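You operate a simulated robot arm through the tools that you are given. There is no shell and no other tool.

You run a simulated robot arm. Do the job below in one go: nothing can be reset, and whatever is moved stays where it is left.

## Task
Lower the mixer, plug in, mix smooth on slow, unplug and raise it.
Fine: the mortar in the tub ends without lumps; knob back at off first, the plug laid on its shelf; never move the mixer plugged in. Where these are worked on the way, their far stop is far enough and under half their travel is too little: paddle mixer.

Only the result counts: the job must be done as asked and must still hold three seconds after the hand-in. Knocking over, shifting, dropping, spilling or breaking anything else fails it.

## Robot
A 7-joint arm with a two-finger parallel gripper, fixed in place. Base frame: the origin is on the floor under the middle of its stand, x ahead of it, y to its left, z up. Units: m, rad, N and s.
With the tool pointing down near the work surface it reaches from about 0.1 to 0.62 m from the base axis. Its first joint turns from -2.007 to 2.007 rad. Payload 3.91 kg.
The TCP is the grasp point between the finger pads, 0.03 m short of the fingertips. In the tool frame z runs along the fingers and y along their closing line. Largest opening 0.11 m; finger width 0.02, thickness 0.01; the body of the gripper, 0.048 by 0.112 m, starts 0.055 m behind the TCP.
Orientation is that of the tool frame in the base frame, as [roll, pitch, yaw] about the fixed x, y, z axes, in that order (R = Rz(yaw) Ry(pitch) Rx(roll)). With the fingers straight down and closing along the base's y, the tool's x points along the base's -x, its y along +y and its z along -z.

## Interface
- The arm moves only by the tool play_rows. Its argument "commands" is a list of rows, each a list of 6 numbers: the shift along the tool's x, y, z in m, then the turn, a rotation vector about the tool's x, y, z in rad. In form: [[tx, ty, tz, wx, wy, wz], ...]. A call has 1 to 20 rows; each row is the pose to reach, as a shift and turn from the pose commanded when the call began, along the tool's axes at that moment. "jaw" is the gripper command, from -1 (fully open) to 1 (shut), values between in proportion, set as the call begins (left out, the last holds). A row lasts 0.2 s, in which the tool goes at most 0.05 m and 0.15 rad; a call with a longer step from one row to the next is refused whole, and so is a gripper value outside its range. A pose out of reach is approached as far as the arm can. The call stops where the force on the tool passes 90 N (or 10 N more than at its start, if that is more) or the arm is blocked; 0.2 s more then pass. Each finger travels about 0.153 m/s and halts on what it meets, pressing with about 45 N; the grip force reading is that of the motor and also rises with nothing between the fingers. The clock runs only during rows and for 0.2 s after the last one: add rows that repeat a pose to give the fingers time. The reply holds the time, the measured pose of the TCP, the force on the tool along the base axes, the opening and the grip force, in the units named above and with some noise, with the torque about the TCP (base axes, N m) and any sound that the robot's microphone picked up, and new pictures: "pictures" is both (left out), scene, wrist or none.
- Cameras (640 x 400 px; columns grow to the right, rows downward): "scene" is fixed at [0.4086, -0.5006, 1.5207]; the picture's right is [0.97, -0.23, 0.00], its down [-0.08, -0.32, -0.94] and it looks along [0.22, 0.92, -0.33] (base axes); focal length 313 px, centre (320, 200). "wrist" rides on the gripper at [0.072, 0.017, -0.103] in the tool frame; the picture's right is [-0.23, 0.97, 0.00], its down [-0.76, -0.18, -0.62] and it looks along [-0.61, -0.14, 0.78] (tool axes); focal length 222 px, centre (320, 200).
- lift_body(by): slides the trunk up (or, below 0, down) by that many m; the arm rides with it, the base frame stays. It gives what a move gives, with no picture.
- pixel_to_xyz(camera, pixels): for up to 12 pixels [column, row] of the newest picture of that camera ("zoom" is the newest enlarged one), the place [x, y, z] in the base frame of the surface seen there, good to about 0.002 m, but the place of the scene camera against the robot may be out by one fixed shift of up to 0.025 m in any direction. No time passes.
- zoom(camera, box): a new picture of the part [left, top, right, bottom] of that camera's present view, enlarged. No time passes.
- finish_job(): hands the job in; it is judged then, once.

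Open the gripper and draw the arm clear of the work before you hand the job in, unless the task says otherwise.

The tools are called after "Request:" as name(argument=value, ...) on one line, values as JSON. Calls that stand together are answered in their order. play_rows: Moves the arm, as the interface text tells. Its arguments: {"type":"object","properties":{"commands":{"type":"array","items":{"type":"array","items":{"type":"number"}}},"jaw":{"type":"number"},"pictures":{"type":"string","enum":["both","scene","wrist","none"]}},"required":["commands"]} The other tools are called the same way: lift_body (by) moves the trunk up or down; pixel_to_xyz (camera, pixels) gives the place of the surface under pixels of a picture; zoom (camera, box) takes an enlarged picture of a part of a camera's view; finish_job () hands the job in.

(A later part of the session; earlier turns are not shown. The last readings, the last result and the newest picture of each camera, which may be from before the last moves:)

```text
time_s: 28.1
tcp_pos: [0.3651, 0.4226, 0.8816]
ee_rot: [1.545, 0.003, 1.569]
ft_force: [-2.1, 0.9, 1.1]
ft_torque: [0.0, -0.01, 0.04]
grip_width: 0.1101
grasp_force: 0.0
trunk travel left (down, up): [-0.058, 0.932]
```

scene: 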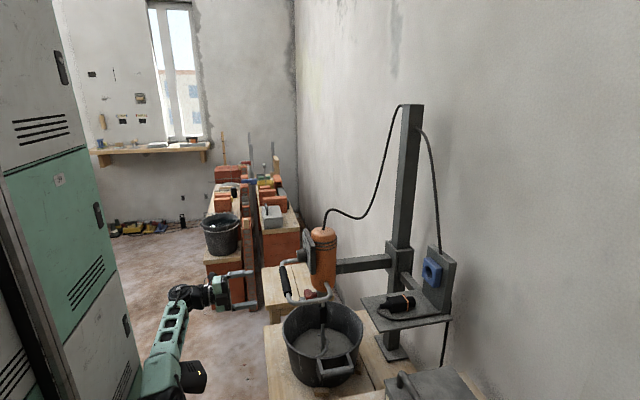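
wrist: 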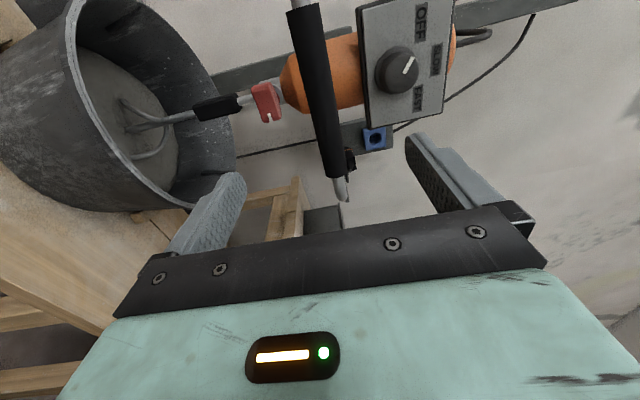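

The mixer sits low and stays. For the plug I want the fingers closing sideways with the camera on top, so I test rolling the wrist +90° about the tool axis here in free space.

Request:
play_rows(commands=[[0, 0, 0, 0, 0, 0.14], [0, 0, 0, 0, 0, 0.28], [0, 0, 0, 0, 0, 0.42], [0, 0, 0, 0, 0, 0.56], [0, 0, 0, 0, 0, 0.7], [0, 0, 0, 0, 0, 0.84], [0, 0, 0, 0, 0, 0.98], [0, 0, 0, 0, 0, 1.12], [0, 0, 0, 0, 0, 1.26], [0, 0, 0, 0, 0, 1.4], [0, 0, 0, 0, 0, 1.54], [0, 0, 0, 0, 0, 1.571]])

```text
time_s: 29.0
tcp_pos: [0.3122, 0.4861, 0.8752]
ee_rot: [2.026, -0.5, 1.75]
ft_force: [0.1, 0.5, -0.6]
ft_torque: [0.02, 0.03, -0.01]
grip_width: 0.1102
grasp_force: 0.0
out of reach, approached as far as the arm can: row 1, 2, 3, 4
trunk travel left (down, up): [-0.058, 0.932]
stopped in row 4: the arm was blocked; the commanded pose is now the measured one
```

scene: 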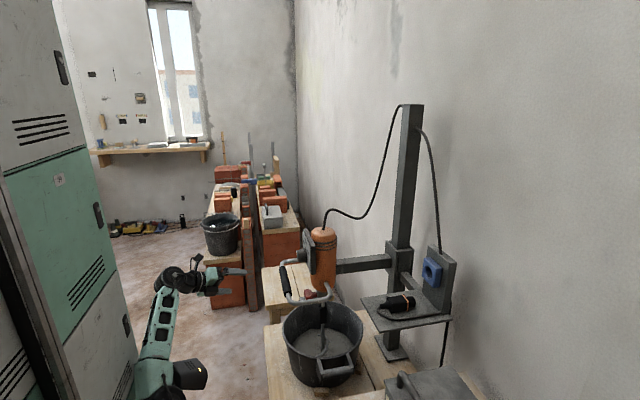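
wrist: 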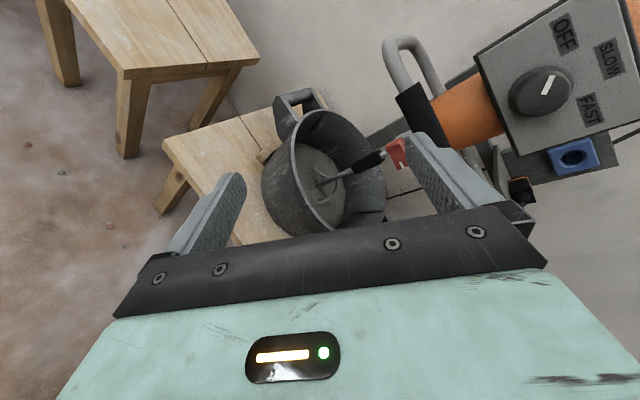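

The wrist will not roll further here (joint limit), so for the plug I will use the camera-below version, pitched about 45° down, as at the start. I raise the trunk 0.40 m, then swing to (0.38, 0.25, 1.05) with the tool pitched 45° down and closing along y.

Request:
lift_body(by=0.4)

Request:
play_rows(commands=[[-0.023, -0.0044, 0.0041, 0.0416, -0.0091, -0.1311], [-0.046, -0.0087, 0.0082, 0.0831, -0.0182, -0.2623], [-0.0691, -0.0131, 0.0123, 0.1247, -0.0273, -0.3934], [-0.0921, -0.0175, 0.0165, 0.1662, -0.0365, -0.5246], [-0.1151, -0.0219, 0.0206, 0.2078, -0.0456, -0.6557], [-0.1381, -0.0262, 0.0247, 0.2493, -0.0547, -0.7869], [-0.1612, -0.0306, 0.0288, 0.2909, -0.0638, -0.918], [-0.1842, -0.035, 0.0329, 0.3325, -0.0729, -1.0491], [-0.2072, -0.0393, 0.037, 0.374, -0.082, -1.1803], [-0.2302, -0.0437, 0.0411, 0.4156, -0.0911, -1.3114], [-0.2532, -0.0481, 0.0453, 0.4571, -0.1003, -1.4426], [-0.2763, -0.0525, 0.0494, 0.4987, -0.1094, -1.5737], [-0.2993, -0.0568, 0.0535, 0.5402, -0.1185, -1.7049], [-0.3223, -0.0612, 0.0576, 0.5818, -0.1276, -1.836], [-0.3223, -0.0612, 0.0576, 0.5818, -0.1276, -1.836]])

```text
time_s: 32.8
tcp_pos: [0.3139, 0.4788, 1.2858]
ee_rot: [2.014, -0.518, 1.749]
ft_force: [0.2, -0.9, 0.1]
ft_torque: [-0.01, 0.03, 0.0]
grip_width: 0.1101
grasp_force: 0.1
trunk travel left (down, up): [-0.458, 0.532]
```

```text
time_s: 36.0
tcp_pos: [0.3843, 0.2501, 1.0593]
ee_rot: [3.108, 0.812, 3.095]
ft_force: [0.3, -0.2, -0.6]
ft_torque: [0.0, 0.04, -0.02]
grip_width: 0.11
grasp_force: 0.0
out of reach, approached as far as the arm can: row 1
trunk travel left (down, up): [-0.458, 0.532]
```

scene: 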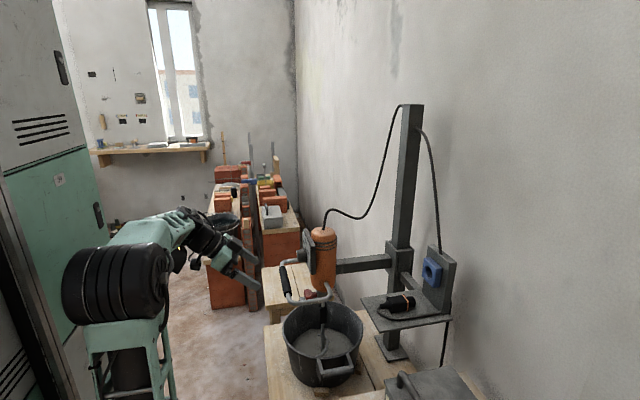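
wrist: 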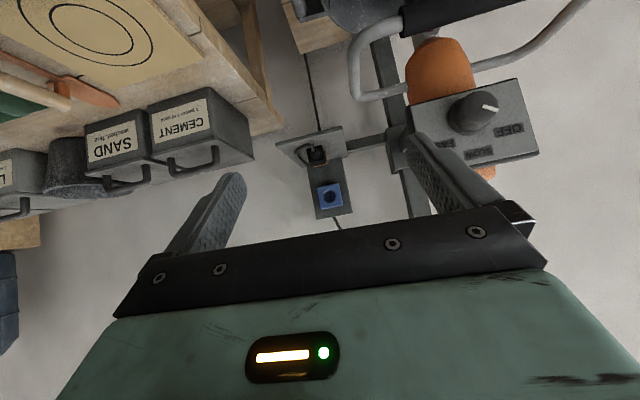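

The pose is reached; the shelf with plug is at (315,150) and the socket at (330,195) in the wrist picture. I zoom and measure them.

Request:
zoom(camera="wrist", box=[270, 110, 380, 230])

Request:
pixel_to_xyz(camera="wrist", pixels=[[316, 158], [312, 150], [322, 150], [330, 195], [330, 186], [322, 195], [338, 195], [345, 215], [316, 215], [340, 130], [282, 148], [300, 135]])

```text
3.33 times, centred on (325, 170) of wrist
```

zoom: 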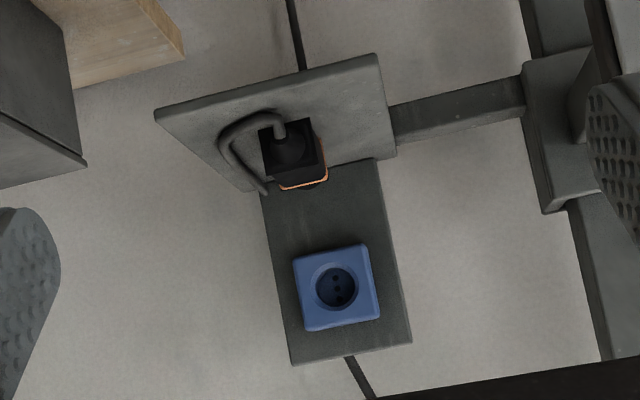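

```text
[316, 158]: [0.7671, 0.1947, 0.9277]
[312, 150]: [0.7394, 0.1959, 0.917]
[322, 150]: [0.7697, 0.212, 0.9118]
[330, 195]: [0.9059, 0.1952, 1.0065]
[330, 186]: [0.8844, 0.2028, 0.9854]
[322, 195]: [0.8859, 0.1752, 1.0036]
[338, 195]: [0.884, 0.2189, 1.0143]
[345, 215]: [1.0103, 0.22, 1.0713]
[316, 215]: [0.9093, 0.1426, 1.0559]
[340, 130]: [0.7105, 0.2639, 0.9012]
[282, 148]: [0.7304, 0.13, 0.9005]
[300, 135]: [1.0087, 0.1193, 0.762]
```

The shelf surface is at z 0.901, the plug about 0.035 m high at y 0.19-0.195, the socket face at x 0.8845 with its hole near (y 0.196, z 1.007). I move closer, to about (0.58, 0.195, 1.09), for a better look.

Request:
play_rows(commands=[[-0.0268, -0.0083, 0.0208, 0, 0, 0], [-0.0537, -0.0166, 0.0415, 0, 0, 0], [-0.0805, -0.0249, 0.0623, 0, 0, 0], [-0.1073, -0.0332, 0.0831, 0, 0, 0], [-0.1342, -0.0415, 0.1038, 0, 0, 0], [-0.161, -0.0498, 0.1246, 0, 0, 0], [-0.161, -0.0498, 0.1246, 0, 0, 0]])

```text
time_s: 37.6
tcp_pos: [0.582, 0.1928, 1.0869]
ee_rot: [3.128, 0.81, 3.117]
ft_force: [0.9, 0.5, -0.2]
ft_torque: [0.0, 0.02, 0.02]
grip_width: 0.1103
grasp_force: 0.1
trunk travel left (down, up): [-0.458, 0.532]
```

scene: 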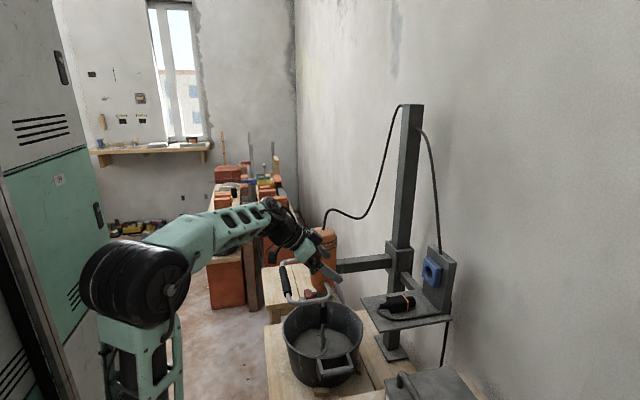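
wrist: 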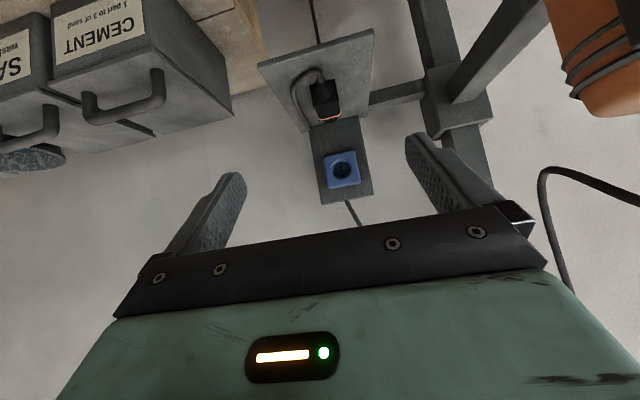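

Closer now: plug at (325,100), socket at (342,168). I zoom in and query precise points.

Request:
zoom(camera="wrist", box=[280, 50, 390, 120])

Request:
zoom(camera="wrist", box=[300, 130, 390, 200])

Request:
pixel_to_xyz(camera="wrist", pixels=[[325, 85], [325, 92], [326, 100], [327, 107], [313, 100], [340, 98], [330, 120], [342, 168], [326, 160], [353, 155], [358, 182], [331, 186]])

```text
5.71 times, centred on (335, 85) of wrist
```

zoom: 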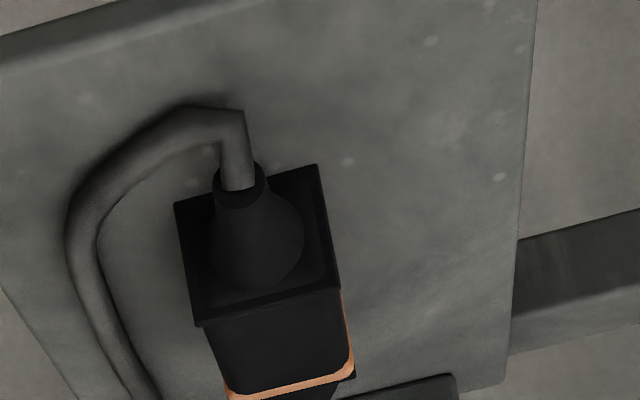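

```text
5.71 times, centred on (345, 165) of wrist
```

zoom: 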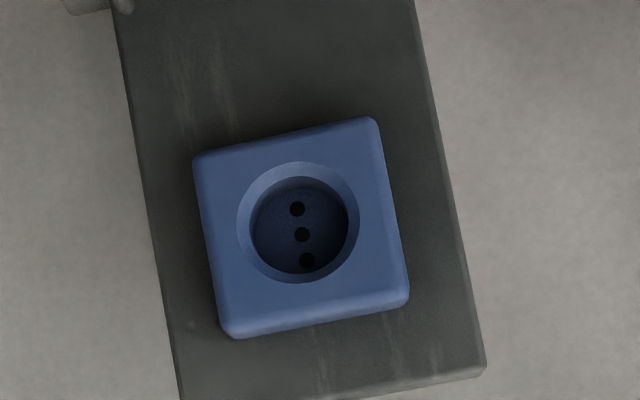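

```text
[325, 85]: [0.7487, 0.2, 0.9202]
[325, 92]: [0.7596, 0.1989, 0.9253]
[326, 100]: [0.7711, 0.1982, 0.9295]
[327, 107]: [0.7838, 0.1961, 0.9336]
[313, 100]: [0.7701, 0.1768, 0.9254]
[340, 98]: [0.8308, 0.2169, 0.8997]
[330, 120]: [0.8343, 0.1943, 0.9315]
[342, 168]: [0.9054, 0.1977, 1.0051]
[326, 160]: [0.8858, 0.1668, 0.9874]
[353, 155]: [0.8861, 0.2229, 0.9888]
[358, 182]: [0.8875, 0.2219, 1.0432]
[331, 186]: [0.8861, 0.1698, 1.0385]
```

The socket face is at x 0.886, hole centre about (0.196, 1.012); the plug's rear face is at x 0.770, its top at z 0.935. Before touching the plug I test the reach above the shelf, at (0.80, 0.196, 1.12), well above everything there.

Request:
play_rows(commands=[[-0.0249, 0.0009, 0.0193, 0, 0, 0], [-0.0497, 0.0019, 0.0386, 0, 0, 0], [-0.0746, 0.0028, 0.0579, 0, 0, 0], [-0.0995, 0.0037, 0.0772, 0, 0, 0], [-0.1244, 0.0046, 0.0965, 0, 0, 0], [-0.1492, 0.0056, 0.1158, 0, 0, 0], [-0.1741, 0.0065, 0.1351, 0, 0, 0], [-0.1741, 0.0065, 0.1351, 0, 0, 0]])

```text
time_s: 39.4
tcp_pos: [0.7994, 0.196, 1.1178]
ee_rot: [3.13, 0.808, 3.117]
ft_force: [0.2, -0.3, 0.1]
ft_torque: [0.03, -0.02, -0.02]
grip_width: 0.1097
grasp_force: 0.0
trunk travel left (down, up): [-0.458, 0.532]
```

scene: 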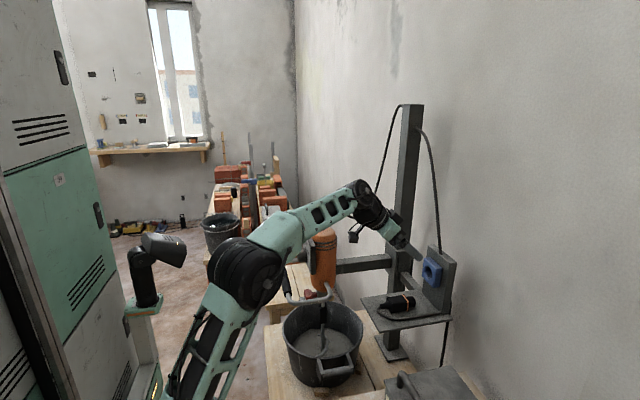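
wrist: 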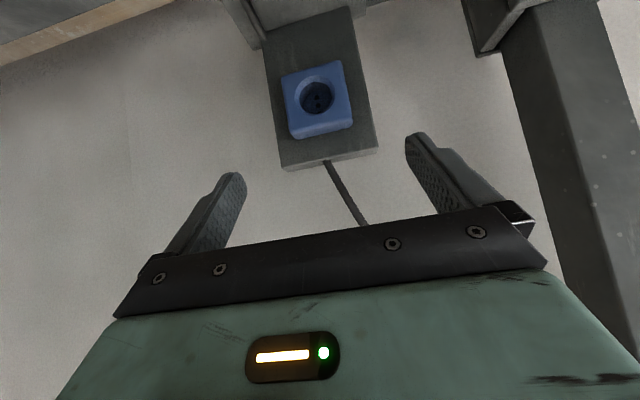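

Reach is fine at 0.80. I measure the socket from this closer view, check the elbow's clearance to the mixer, and then test 0.05 m more reach.

Request:
pixel_to_xyz(camera="wrist", pixels=[[316, 74], [316, 122], [295, 100], [337, 94], [317, 97], [290, 80], [338, 72], [348, 122], [300, 130], [303, 92], [330, 96], [325, 145]])

Request:
pixel_to_xyz(camera="scene", pixels=[[250, 290], [270, 270], [300, 225], [330, 210], [360, 225], [290, 285], [310, 297], [352, 240], [220, 330], [285, 270], [262, 300], [320, 300]])

Request:
zoom(camera="wrist", box=[260, 50, 380, 150])

```text
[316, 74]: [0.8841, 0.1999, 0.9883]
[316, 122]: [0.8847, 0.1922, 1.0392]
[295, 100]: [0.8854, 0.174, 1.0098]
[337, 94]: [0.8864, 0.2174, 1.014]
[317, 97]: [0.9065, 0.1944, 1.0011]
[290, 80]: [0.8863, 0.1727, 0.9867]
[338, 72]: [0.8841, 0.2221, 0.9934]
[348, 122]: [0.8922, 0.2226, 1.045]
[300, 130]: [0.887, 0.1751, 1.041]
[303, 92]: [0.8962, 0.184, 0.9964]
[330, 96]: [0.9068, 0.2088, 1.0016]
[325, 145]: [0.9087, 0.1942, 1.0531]
```

```text
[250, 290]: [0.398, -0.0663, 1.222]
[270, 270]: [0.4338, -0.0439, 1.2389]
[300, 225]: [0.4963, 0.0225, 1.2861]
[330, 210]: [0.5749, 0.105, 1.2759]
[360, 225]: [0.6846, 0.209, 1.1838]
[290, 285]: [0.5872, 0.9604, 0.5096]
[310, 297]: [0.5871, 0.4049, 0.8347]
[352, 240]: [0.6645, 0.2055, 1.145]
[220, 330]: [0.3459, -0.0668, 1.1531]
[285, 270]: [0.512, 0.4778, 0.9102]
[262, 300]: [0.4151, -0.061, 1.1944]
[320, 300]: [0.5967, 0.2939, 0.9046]
```

```text
4.00 times, centred on (320, 100) of wrist
```

zoom: 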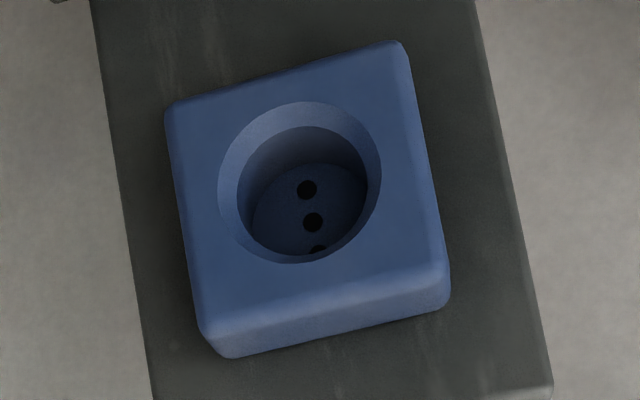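

The hole centre is refined to about (0.8855, 0.195, 1.011), and the arm's elbow is well above the mixer. I test 0.05 m more forward reach at this height.

Request:
play_rows(commands=[[-0.0172, 0, 0.0181, 0, 0, 0], [-0.0345, 0, 0.0362, 0, 0, 0], [-0.0345, 0, 0.0362, 0, 0, 0]], pictures="none")

```text
time_s: 40.2
tcp_pos: [0.85, 0.196, 1.1196]
ee_rot: [3.13, 0.808, 3.118]
ft_force: [0.4, -0.3, -0.9]
ft_torque: [0.01, -0.01, 0.01]
grip_width: 0.1101
grasp_force: 0.1
trunk travel left (down, up): [-0.458, 0.532]
```

Reach is sufficient. I come back to (0.70, 0.196, 1.05) to view the plug closely from behind and above before grasping.

Request:
play_rows(commands=[[0.0385, -0.0007, -0.015, 0, 0, 0], [0.077, -0.0015, -0.03, 0, 0, 0], [0.1155, -0.0022, -0.045, 0, 0, 0], [0.154, -0.003, -0.06, 0, 0, 0], [0.154, -0.003, -0.06, 0, 0, 0]])

```text
time_s: 41.4
tcp_pos: [0.6987, 0.1957, 1.0473]
ee_rot: [3.13, 0.81, 3.118]
ft_force: [-0.1, 0.1, -0.4]
ft_torque: [0.01, 0.0, -0.02]
grip_width: 0.1101
grasp_force: 0.0
trunk travel left (down, up): [-0.458, 0.532]
```

scene: 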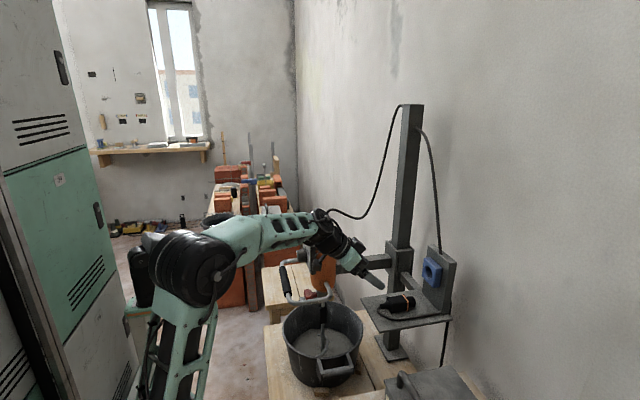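
wrist: 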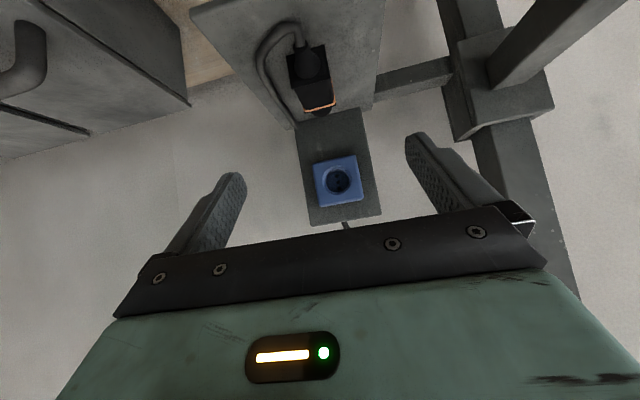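

Request:
zoom(camera="wrist", box=[270, 10, 370, 130])

Request:
pixel_to_xyz(camera="wrist", pixels=[[292, 70], [326, 60], [298, 80], [330, 74], [315, 82], [317, 92], [319, 101], [304, 92], [332, 88], [321, 110], [305, 40], [309, 70]])

```text
3.33 times, centred on (320, 70) of wrist
```

zoom: 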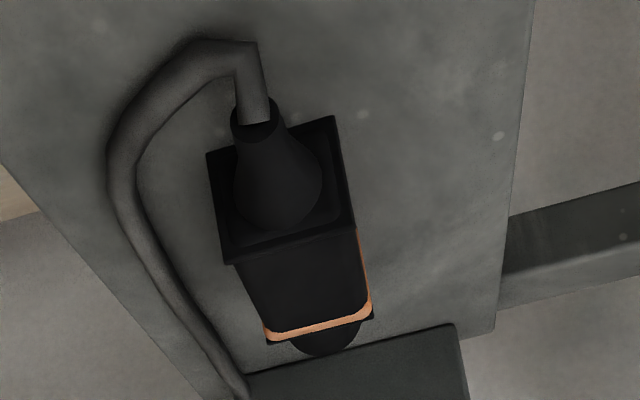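

```text
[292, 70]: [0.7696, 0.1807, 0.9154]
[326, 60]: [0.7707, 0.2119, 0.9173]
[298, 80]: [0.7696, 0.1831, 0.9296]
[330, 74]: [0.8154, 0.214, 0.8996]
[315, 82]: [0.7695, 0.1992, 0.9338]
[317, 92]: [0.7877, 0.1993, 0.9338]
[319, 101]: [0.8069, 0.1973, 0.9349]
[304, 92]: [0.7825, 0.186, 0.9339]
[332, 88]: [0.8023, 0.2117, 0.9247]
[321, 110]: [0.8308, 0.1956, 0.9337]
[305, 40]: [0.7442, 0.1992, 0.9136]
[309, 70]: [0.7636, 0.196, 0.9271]
```

The plug body spans y 0.178-0.213 (centre 0.1956), x 0.770-0.823, top z 0.934, aligned with x. I check where the cord runs beside it, since the left finger must pass there.

Request:
pixel_to_xyz(camera="wrist", pixels=[[260, 61], [266, 76], [272, 88], [280, 103], [290, 115], [275, 30], [290, 26], [302, 30], [285, 95], [340, 80], [350, 95], [288, 120]])

```text
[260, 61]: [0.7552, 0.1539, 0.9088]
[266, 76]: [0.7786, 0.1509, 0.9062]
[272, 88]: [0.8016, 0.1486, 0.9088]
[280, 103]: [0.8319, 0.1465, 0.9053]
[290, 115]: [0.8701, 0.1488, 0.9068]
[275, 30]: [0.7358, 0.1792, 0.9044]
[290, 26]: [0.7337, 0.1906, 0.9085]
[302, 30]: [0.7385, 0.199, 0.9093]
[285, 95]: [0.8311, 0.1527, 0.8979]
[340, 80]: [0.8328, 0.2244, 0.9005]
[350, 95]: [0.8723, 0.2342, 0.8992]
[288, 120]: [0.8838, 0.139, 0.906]
```

The cord lies at y ≈ 0.15 beside the plug, so I pre-set the opening to 0.056 m (fingers fit between cord and plug) and move above the plug to (0.784, 0.1956, 0.99).

Request:
play_rows(commands=[[-0.0058, 0.0003, 0.0338, 0, 0, 0], [-0.0115, 0.0005, 0.0675, 0, 0, 0], [-0.0173, 0.0008, 0.1013, 0, 0, 0], [-0.0173, 0.0008, 0.1013, 0, 0, 0]], jaw=-0.02)

```text
time_s: 42.4
tcp_pos: [0.7851, 0.1999, 0.9933]
ee_rot: [3.129, 0.811, 3.117]
ft_force: [-0.6, -0.3, 0.5]
ft_torque: [0.02, 0.0, 0.02]
grip_width: 0.0561
grasp_force: 0.1
trunk travel left (down, up): [-0.458, 0.532]
```

scene: 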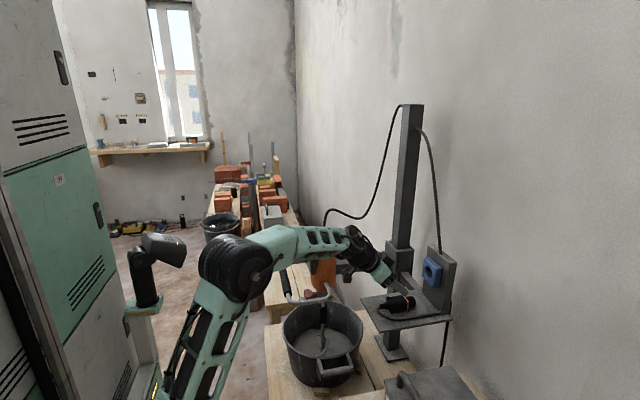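
wrist: 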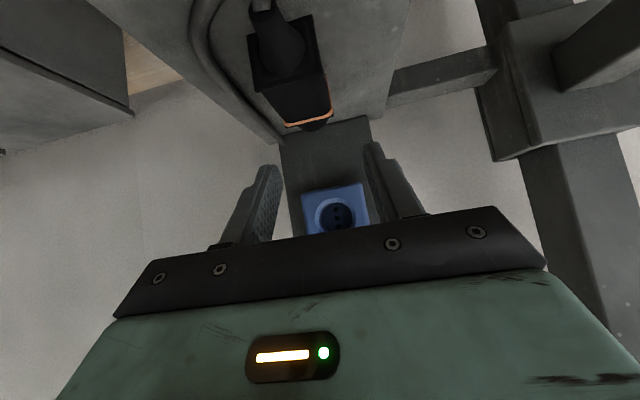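

The TCP reads y 0.1999, about 4 mm left of the plug's centre line. I descend to z ≈ 0.95 with a small sideways correction and re-read.

Request:
play_rows(commands=[[0.0155, -0.0035, 0.0148, 0, 0, 0], [0.031, -0.0037, 0.0296, 0, 0, 0], [0.031, -0.0037, 0.0296, 0, 0, 0]])

```text
time_s: 43.2
tcp_pos: [0.7849, 0.1931, 0.9506]
ee_rot: [3.129, 0.809, 3.118]
ft_force: [0.7, 0.3, -0.5]
ft_torque: [0.0, 0.01, 0.03]
grip_width: 0.0562
grasp_force: 0.2
trunk travel left (down, up): [-0.458, 0.532]
```

scene: 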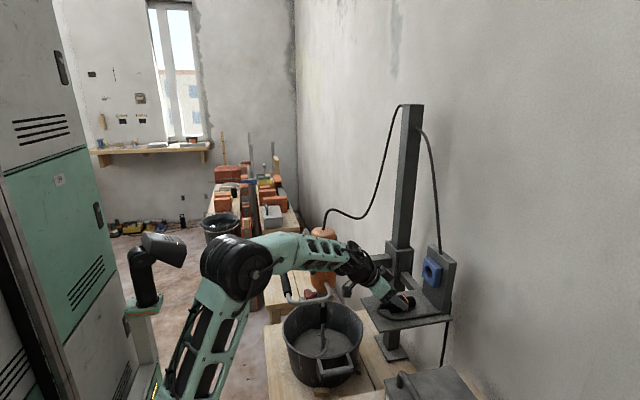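
wrist: 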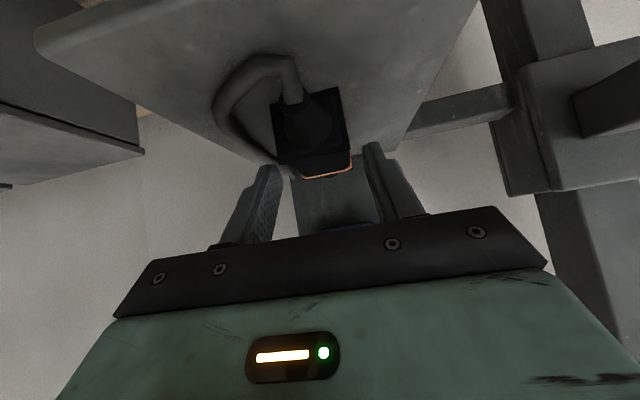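

The plug is now between the fingers; I zoom to check the gaps on both sides.

Request:
zoom(camera="wrist", box=[230, 80, 430, 230])

Request:
pixel_to_xyz(camera="wrist", pixels=[[276, 120], [346, 105], [282, 150], [350, 140], [272, 170], [368, 150], [256, 200], [400, 190], [266, 172], [380, 150], [376, 145], [310, 165]])

```text
2.67 times, centred on (330, 155) of wrist
```

zoom: 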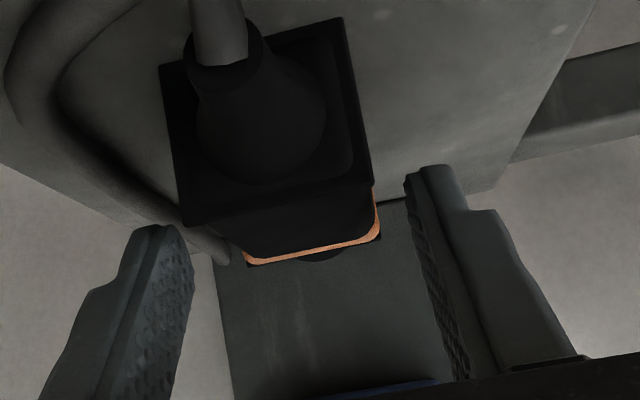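

```text
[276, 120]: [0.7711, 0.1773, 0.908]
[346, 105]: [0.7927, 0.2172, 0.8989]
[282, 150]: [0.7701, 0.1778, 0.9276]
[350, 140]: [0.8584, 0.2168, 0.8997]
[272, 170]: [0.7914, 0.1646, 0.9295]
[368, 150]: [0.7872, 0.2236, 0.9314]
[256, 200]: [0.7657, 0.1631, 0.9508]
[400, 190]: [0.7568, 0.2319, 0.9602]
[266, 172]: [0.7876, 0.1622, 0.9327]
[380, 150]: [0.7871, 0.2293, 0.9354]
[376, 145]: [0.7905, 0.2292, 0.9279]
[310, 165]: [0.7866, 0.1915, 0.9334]
```

The finger inner faces are at y 0.1646 and 0.2236 around the plug (0.178-0.213), good. I descend the last 0.018 m to z ≈ 0.932.

Request:
play_rows(commands=[[0.0065, 0.0013, 0.0062, 0, 0, 0], [0.013, 0.0013, 0.0124, 0, 0, 0], [0.013, 0.0013, 0.0124, 0, 0, 0]], pictures="wrist")

```text
time_s: 44.0
tcp_pos: [0.7866, 0.1942, 0.9312]
ee_rot: [3.13, 0.812, 3.117]
ft_force: [0.3, 0.1, 0.5]
ft_torque: [0.02, 0.03, 0.02]
grip_width: 0.0561
grasp_force: 0.0
trunk travel left (down, up): [-0.458, 0.532]
```

wrist: 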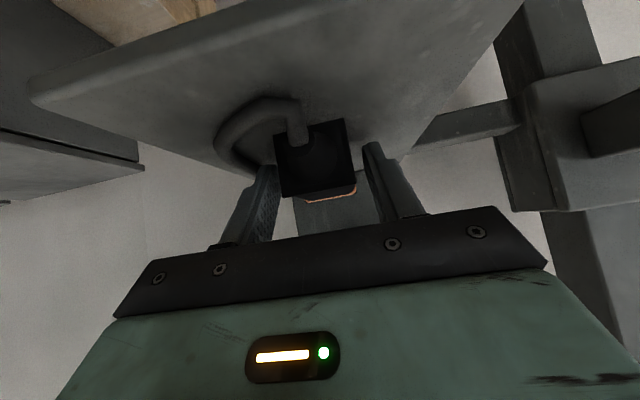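

The fingers straddle the plug with no contact force (TCP z 0.931). I close on it.

Request:
play_rows(commands=[[0, 0, 0, 0, 0, 0], [0, 0, 0, 0, 0, 0], [0, 0, 0, 0, 0, 0]], jaw=1, pictures="wrist")

```text
time_s: 44.8
tcp_pos: [0.7862, 0.1936, 0.931]
ee_rot: [3.128, 0.811, 3.118]
ft_force: [0.1, 1.2, 1.7]
ft_torque: [0.02, -0.02, 0.05]
grip_width: 0.0373
grasp_force: 44.8
trunk travel left (down, up): [-0.458, 0.532]
```

wrist: 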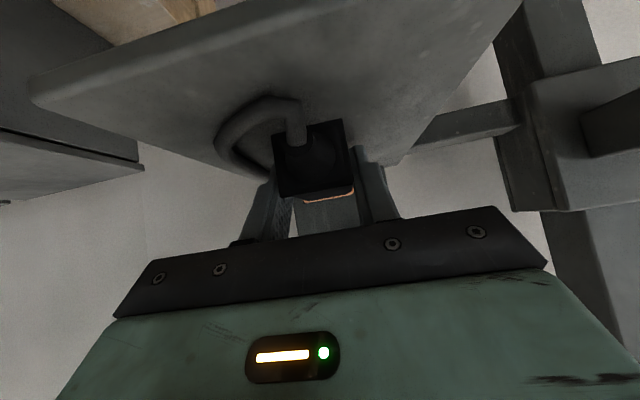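

The plug is gripped (opening 0.0373, 45 N). I lift it 0.094 m straight up to the socket's height.

Request:
play_rows(commands=[[-0.0136, 0.0004, -0.013, 0, 0, 0], [-0.0272, 0.0007, -0.0259, 0, 0, 0], [-0.0409, 0.0011, -0.0389, 0, 0, 0], [-0.0545, 0.0014, -0.0518, 0, 0, 0], [-0.0681, 0.0018, -0.0648, 0, 0, 0], [-0.0681, 0.0018, -0.0648, 0, 0, 0]])

```text
time_s: 46.2
tcp_pos: [0.7882, 0.1953, 1.0242]
ee_rot: [3.13, 0.809, 3.117]
ft_force: [0.5, 0.3, -0.8]
ft_torque: [-0.01, 0.0, -0.04]
grip_width: 0.0374
grasp_force: 45.1
trunk travel left (down, up): [-0.458, 0.532]
```

scene: 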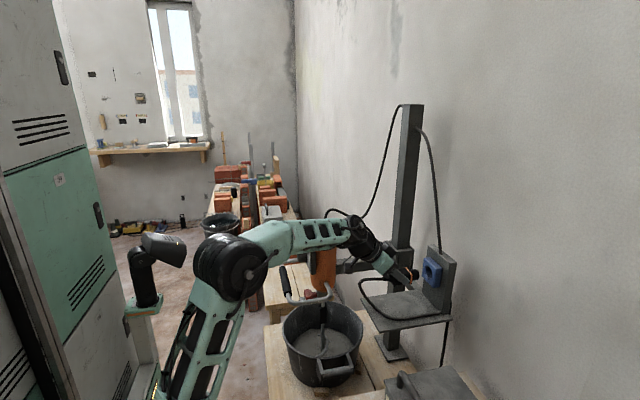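
wrist: 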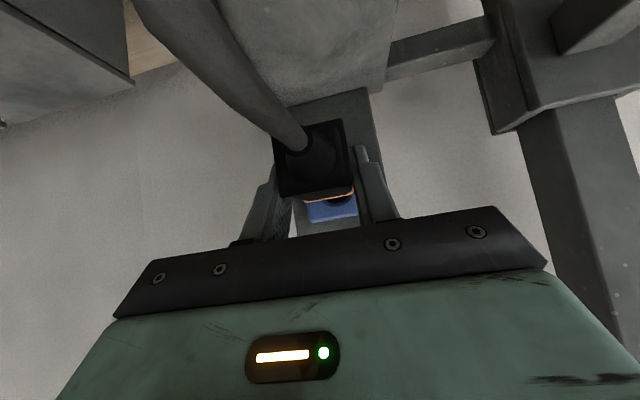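

The plug is lifted. I zoom with both cameras to check its alignment with the socket.

Request:
zoom(camera="scene", box=[360, 230, 470, 320])

Request:
zoom(camera="wrist", box=[250, 100, 410, 240])

Request:
pixel_to_xyz(camera="wrist", pixels=[[278, 150], [346, 140], [285, 185], [347, 175], [315, 170], [315, 190], [320, 196], [335, 212], [312, 212], [350, 205], [340, 195], [330, 200]])

```text
4.44 times, centred on (415, 275) of scene
```

zoom: 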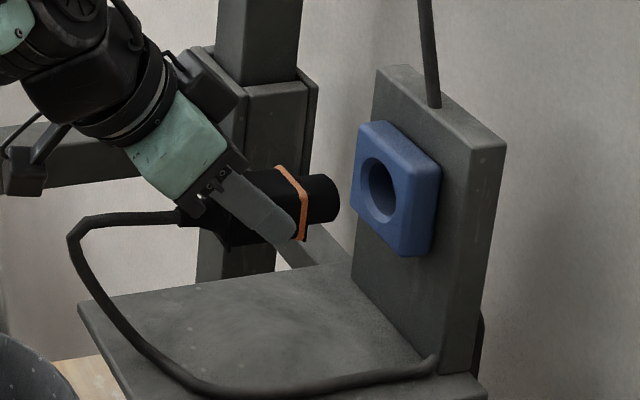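

```text
2.86 times, centred on (330, 170) of wrist
```

zoom: 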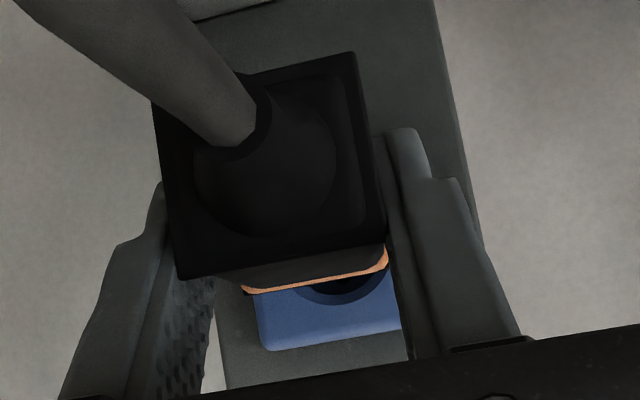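

```text
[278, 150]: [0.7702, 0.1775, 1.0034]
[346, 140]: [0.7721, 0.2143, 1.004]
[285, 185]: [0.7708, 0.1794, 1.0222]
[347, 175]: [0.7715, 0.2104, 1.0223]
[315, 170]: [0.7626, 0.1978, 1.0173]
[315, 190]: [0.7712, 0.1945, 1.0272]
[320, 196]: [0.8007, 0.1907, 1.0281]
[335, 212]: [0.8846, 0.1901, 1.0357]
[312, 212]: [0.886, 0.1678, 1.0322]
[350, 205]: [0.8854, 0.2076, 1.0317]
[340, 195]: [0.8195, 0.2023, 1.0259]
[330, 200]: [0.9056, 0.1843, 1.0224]
```

Plug centre reads about (y 0.1958, z 1.0107) against the socket's (0.195, 1.011), so it is lined up. I push forward 0.035 m to the mouth of the socket.

Request:
play_rows(commands=[[-0.0069, -0.0002, 0.0072, 0, 0, 0], [-0.0138, -0.0003, 0.0145, 0, 0, 0], [-0.0207, -0.0003, 0.0217, 0, 0, 0], [-0.0241, -0.0003, 0.0254, 0, 0, 0], [-0.0241, -0.0003, 0.0254, 0, 0, 0]])

```text
time_s: 47.4
tcp_pos: [0.8206, 0.193, 1.0255]
ee_rot: [3.132, 0.81, 3.117]
ft_force: [0.2, 0.9, -1.9]
ft_torque: [0.0, 0.01, 0.0]
grip_width: 0.0373
grasp_force: 44.4
trunk travel left (down, up): [-0.458, 0.532]
```

scene: 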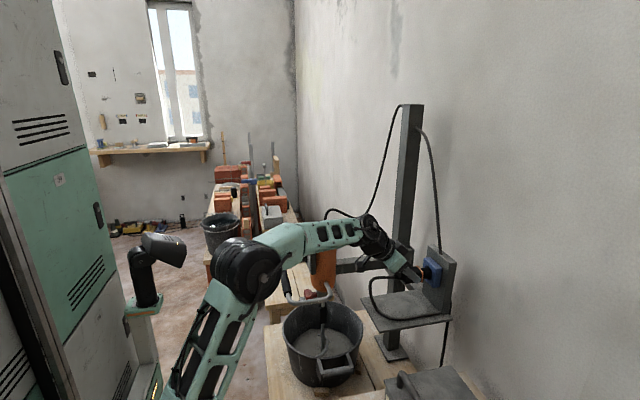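
wrist: 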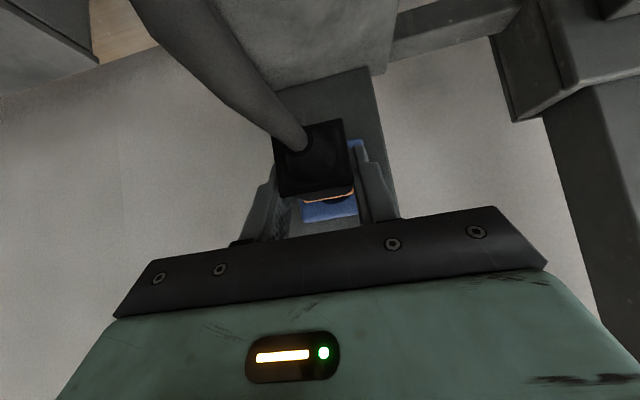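

No contact yet (force near 0). I re-measure the plug's sides and top here before entering.

Request:
pixel_to_xyz(camera="wrist", pixels=[[277, 150], [345, 140], [285, 185], [347, 175], [320, 195], [335, 193], [310, 196], [330, 215], [356, 146]])

Request:
zoom(camera="wrist", box=[260, 110, 400, 230])

Request:
zoom(camera="scene", box=[380, 240, 460, 310])

```text
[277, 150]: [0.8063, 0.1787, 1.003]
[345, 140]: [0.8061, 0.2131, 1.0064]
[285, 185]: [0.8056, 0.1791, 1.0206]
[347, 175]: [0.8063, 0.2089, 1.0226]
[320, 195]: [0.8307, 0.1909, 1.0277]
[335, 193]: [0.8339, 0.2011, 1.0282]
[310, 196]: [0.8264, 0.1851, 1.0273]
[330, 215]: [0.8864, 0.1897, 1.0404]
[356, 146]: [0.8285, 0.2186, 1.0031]
```

```text
3.33 times, centred on (330, 170) of wrist
```

zoom: 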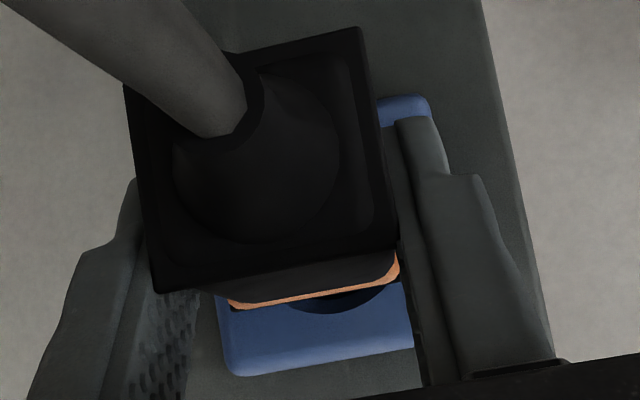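

```text
5.71 times, centred on (420, 275) of scene
```

zoom: 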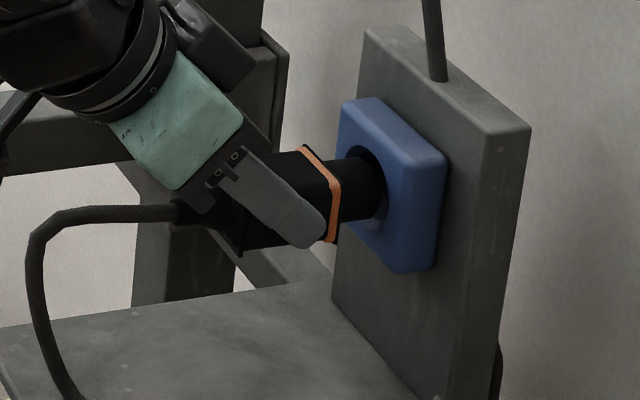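

The plug's head is right at the hole and centred in both views. I push in by 0.025 m in slow 5 mm rows.

Request:
play_rows(commands=[[-0.0034, 0, 0.0036, 0, 0, 0], [-0.0069, 0, 0.0072, 0, 0, 0], [-0.0103, 0, 0.0109, 0, 0, 0], [-0.0138, 0, 0.0145, 0, 0, 0], [-0.0172, 0, 0.0181, 0, 0, 0], [-0.0172, 0, 0.0181, 0, 0, 0]])

```text
time_s: 48.8
tcp_pos: [0.8439, 0.1945, 1.0274]
ee_rot: [3.132, 0.806, 3.12]
ft_force: [-36.5, -6.3, -3.2]
ft_torque: [-0.05, 0.81, -0.18]
grip_width: 0.0373
grasp_force: 44.5
trunk travel left (down, up): [-0.458, 0.532]
```

scene: 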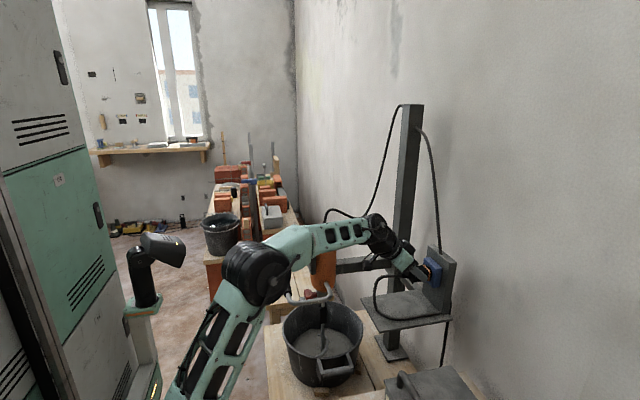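
wrist: 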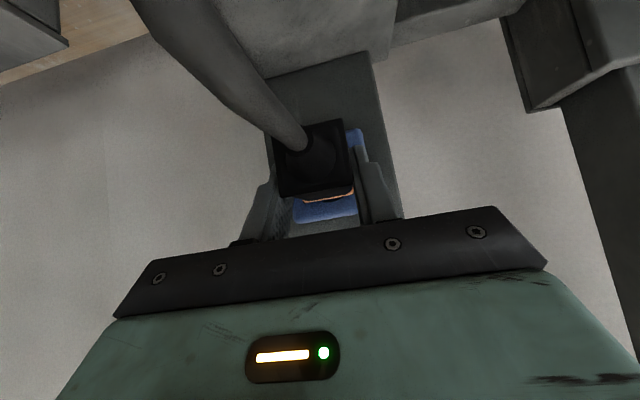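

The force on the tool is now -36 N along x as the plug seats (TCP x 0.844). I zoom to see how deep it is.

Request:
zoom(camera="scene", box=[380, 240, 460, 310])

Request:
zoom(camera="wrist", box=[260, 110, 400, 230])

Request:
pixel_to_xyz(camera="wrist", pixels=[[277, 150], [345, 140], [285, 185], [347, 175], [320, 197], [335, 196], [328, 199], [330, 210]])

```text
5.71 times, centred on (420, 275) of scene
```

zoom: 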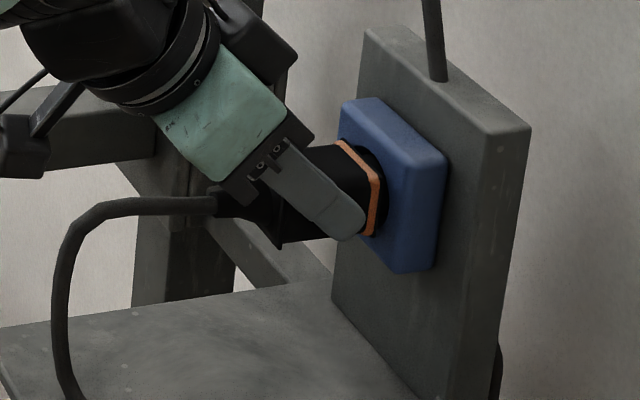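

```text
3.33 times, centred on (330, 170) of wrist
```

zoom: 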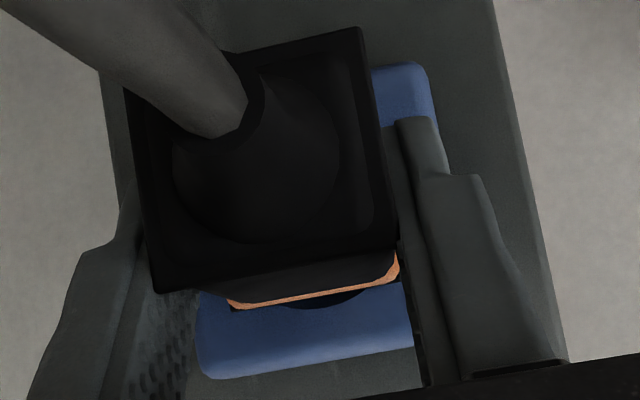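

```text
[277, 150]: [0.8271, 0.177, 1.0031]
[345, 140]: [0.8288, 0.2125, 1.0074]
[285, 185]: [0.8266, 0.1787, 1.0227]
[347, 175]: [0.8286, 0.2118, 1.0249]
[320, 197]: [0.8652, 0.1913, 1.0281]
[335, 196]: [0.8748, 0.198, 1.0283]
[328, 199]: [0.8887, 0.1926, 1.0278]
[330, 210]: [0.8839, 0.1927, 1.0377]
```

The orange ring is a few mm from the socket face; I push another 6 mm and listen for a click.

Request:
play_rows(commands=[[-0.0021, 0, 0.0022, 0, 0, 0], [-0.0041, 0, 0.0043, 0, 0, 0], [-0.0062, 0, 0.0065, 0, 0, 0], [-0.0062, 0, 0.0065, 0, 0, 0]], pictures="wrist")

Request:
zoom(camera="scene", box=[380, 240, 460, 310])

```text
time_s: 49.8
tcp_pos: [0.8505, 0.1931, 1.0267]
ee_rot: [3.131, 0.808, 3.118]
ft_force: [-60.6, -1.5, -2.3]
ft_torque: [0.01, 0.6, 0.03]
grip_width: 0.0372
grasp_force: 45.1
trunk travel left (down, up): [-0.458, 0.532]
```

wrist: 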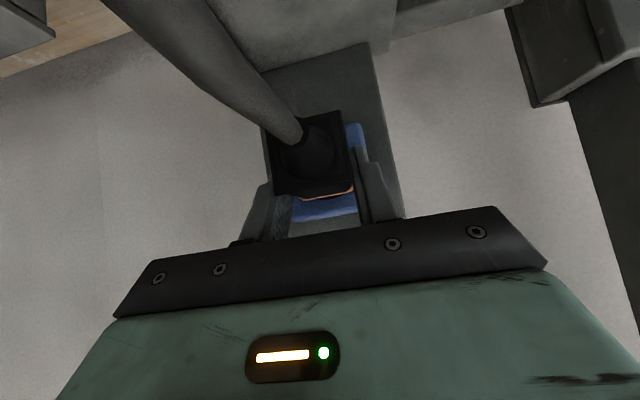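

```text
5.71 times, centred on (420, 275) of scene
```

zoom: 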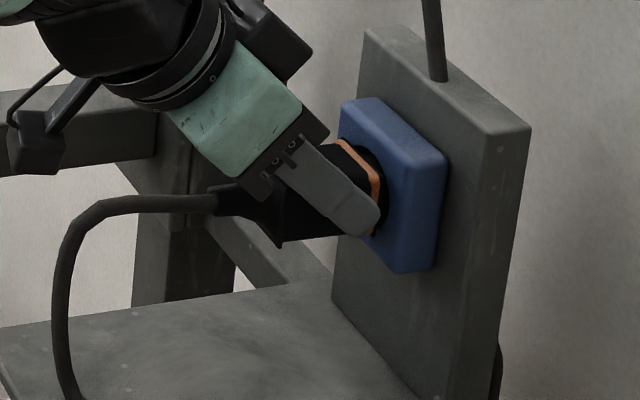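

The plug itself no longer moved while the fingers slid a little, so it appears seated on the socket's floor. I check its rear face position.

Request:
pixel_to_xyz(camera="wrist", pixels=[[277, 150], [340, 135], [285, 180], [343, 170], [320, 190], [335, 188], [328, 199], [330, 210]])

Request:
zoom(camera="wrist", box=[260, 100, 400, 230])

```text
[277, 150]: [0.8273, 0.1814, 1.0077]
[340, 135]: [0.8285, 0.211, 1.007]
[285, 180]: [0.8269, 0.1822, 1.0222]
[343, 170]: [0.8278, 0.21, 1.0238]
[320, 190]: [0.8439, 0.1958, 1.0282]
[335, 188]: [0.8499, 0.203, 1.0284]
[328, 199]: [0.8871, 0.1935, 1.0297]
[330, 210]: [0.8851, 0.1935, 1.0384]
```

```text
3.08 times, centred on (330, 165) of wrist
```

zoom: 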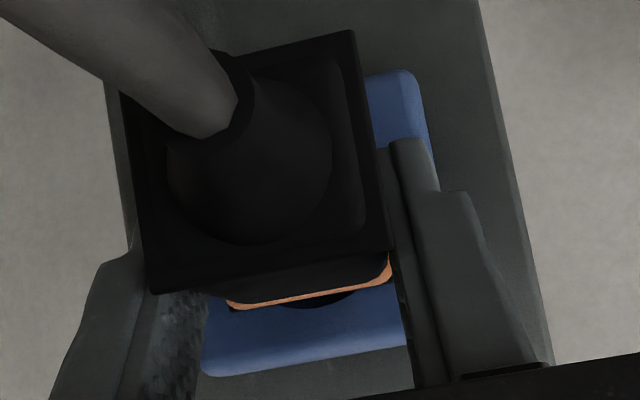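

I query the orange ring itself to see how far it is from the socket face.

Request:
pixel_to_xyz(camera="wrist", pixels=[[326, 197.5], [340, 195], [310, 198.5], [350, 189], [320, 194], [333, 197.5], [335, 199], [345, 193]])

Request:
zoom(camera="scene", box=[405, 250, 445, 285])

```text
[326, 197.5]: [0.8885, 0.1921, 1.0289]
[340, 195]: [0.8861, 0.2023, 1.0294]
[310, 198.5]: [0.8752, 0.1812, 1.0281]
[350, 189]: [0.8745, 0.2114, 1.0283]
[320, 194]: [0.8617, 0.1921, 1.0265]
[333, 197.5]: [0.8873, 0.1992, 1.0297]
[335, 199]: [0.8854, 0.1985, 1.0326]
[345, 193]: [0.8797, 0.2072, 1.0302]
```

```text
11.43 times, centred on (425, 268) of scene
```

zoom: 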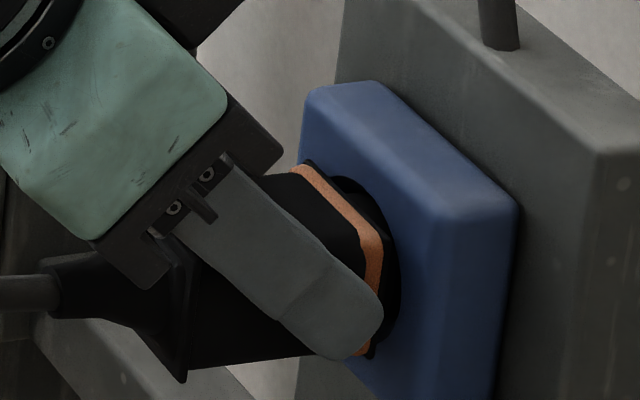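

The ring's square body is practically at the socket face, so the plug is seated. I relax the push by 5 mm of commanded motion (so the arm won't jump when letting go) and then open to 0.056 m.

Request:
play_rows(commands=[[0.0017, 0, -0.0018, 0, 0, 0], [0.0034, 0, -0.0036, 0, 0, 0], [0.0034, 0, -0.0036, 0, 0, 0]], pictures="none")

Request:
play_rows(commands=[[0, 0, 0, 0, 0, 0], [0, 0, 0, 0, 0, 0]], jaw=-0.02)

```text
time_s: 50.6
tcp_pos: [0.8506, 0.1937, 1.0273]
ee_rot: [3.129, 0.815, 3.119]
ft_force: [-4.7, 13.6, 0.2]
ft_torque: [0.15, -0.23, 0.61]
grip_width: 0.0374
grasp_force: 44.9
trunk travel left (down, up): [-0.458, 0.532]
```

```text
time_s: 51.2
tcp_pos: [0.8503, 0.1914, 1.0261]
ee_rot: [3.13, 0.812, 3.116]
ft_force: [0.8, -0.3, 0.1]
ft_torque: [0.0, -0.01, 0.04]
grip_width: 0.0562
grasp_force: 0.0
trunk travel left (down, up): [-0.458, 0.532]
```

scene: 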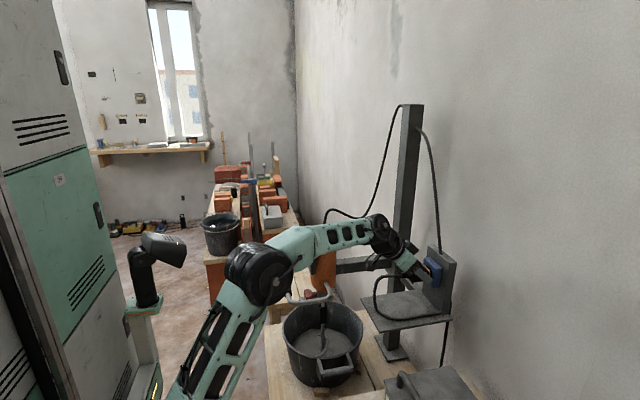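
wrist: 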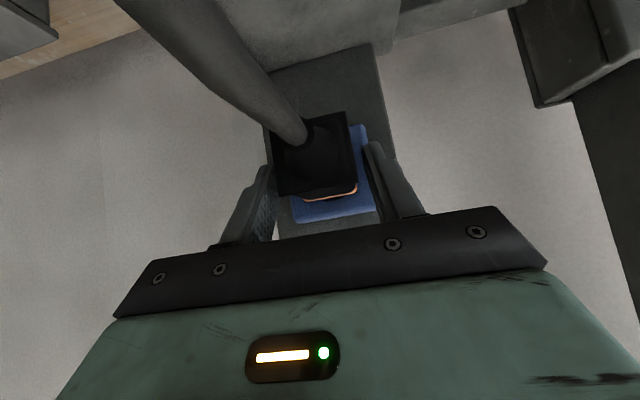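

The plug stays in the socket by itself. I lift the open fingers straight up off it, then draw back toward x 0.60.

Request:
play_rows(commands=[[-0.0217, 0.0007, -0.0207, 0, 0, 0], [-0.0435, 0.0014, -0.0414, 0, 0, 0], [-0.0652, 0.0014, -0.062, 0, 0, 0], [-0.0389, 0.0, -0.0945, 0, 0, 0], [-0.0126, 0.0, -0.127, 0, 0, 0], [0.0137, 0.0, -0.1595, 0, 0, 0], [0.04, 0.0, -0.192, 0, 0, 0], [0.0663, 0.0, -0.2245, 0, 0, 0], [0.0926, 0.0, -0.2569, 0, 0, 0], [0.0926, 0.0, -0.2569, 0, 0, 0]])

```text
time_s: 53.4
tcp_pos: [0.6004, 0.1911, 1.1365]
ee_rot: [3.131, 0.812, 3.117]
ft_force: [0.3, 0.1, -0.3]
ft_torque: [0.03, -0.02, 0.02]
grip_width: 0.0561
grasp_force: 0.1
trunk travel left (down, up): [-0.458, 0.532]
```

scene: 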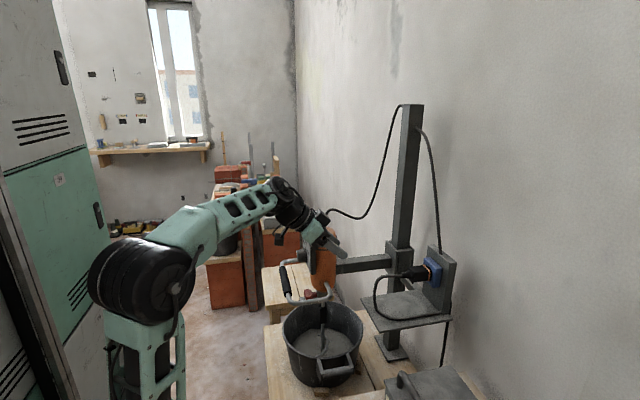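
wrist: 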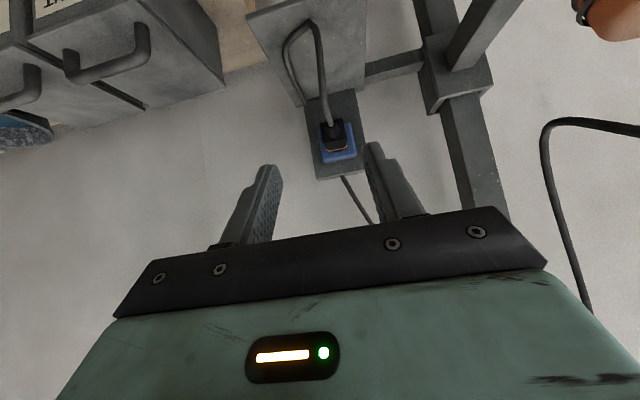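

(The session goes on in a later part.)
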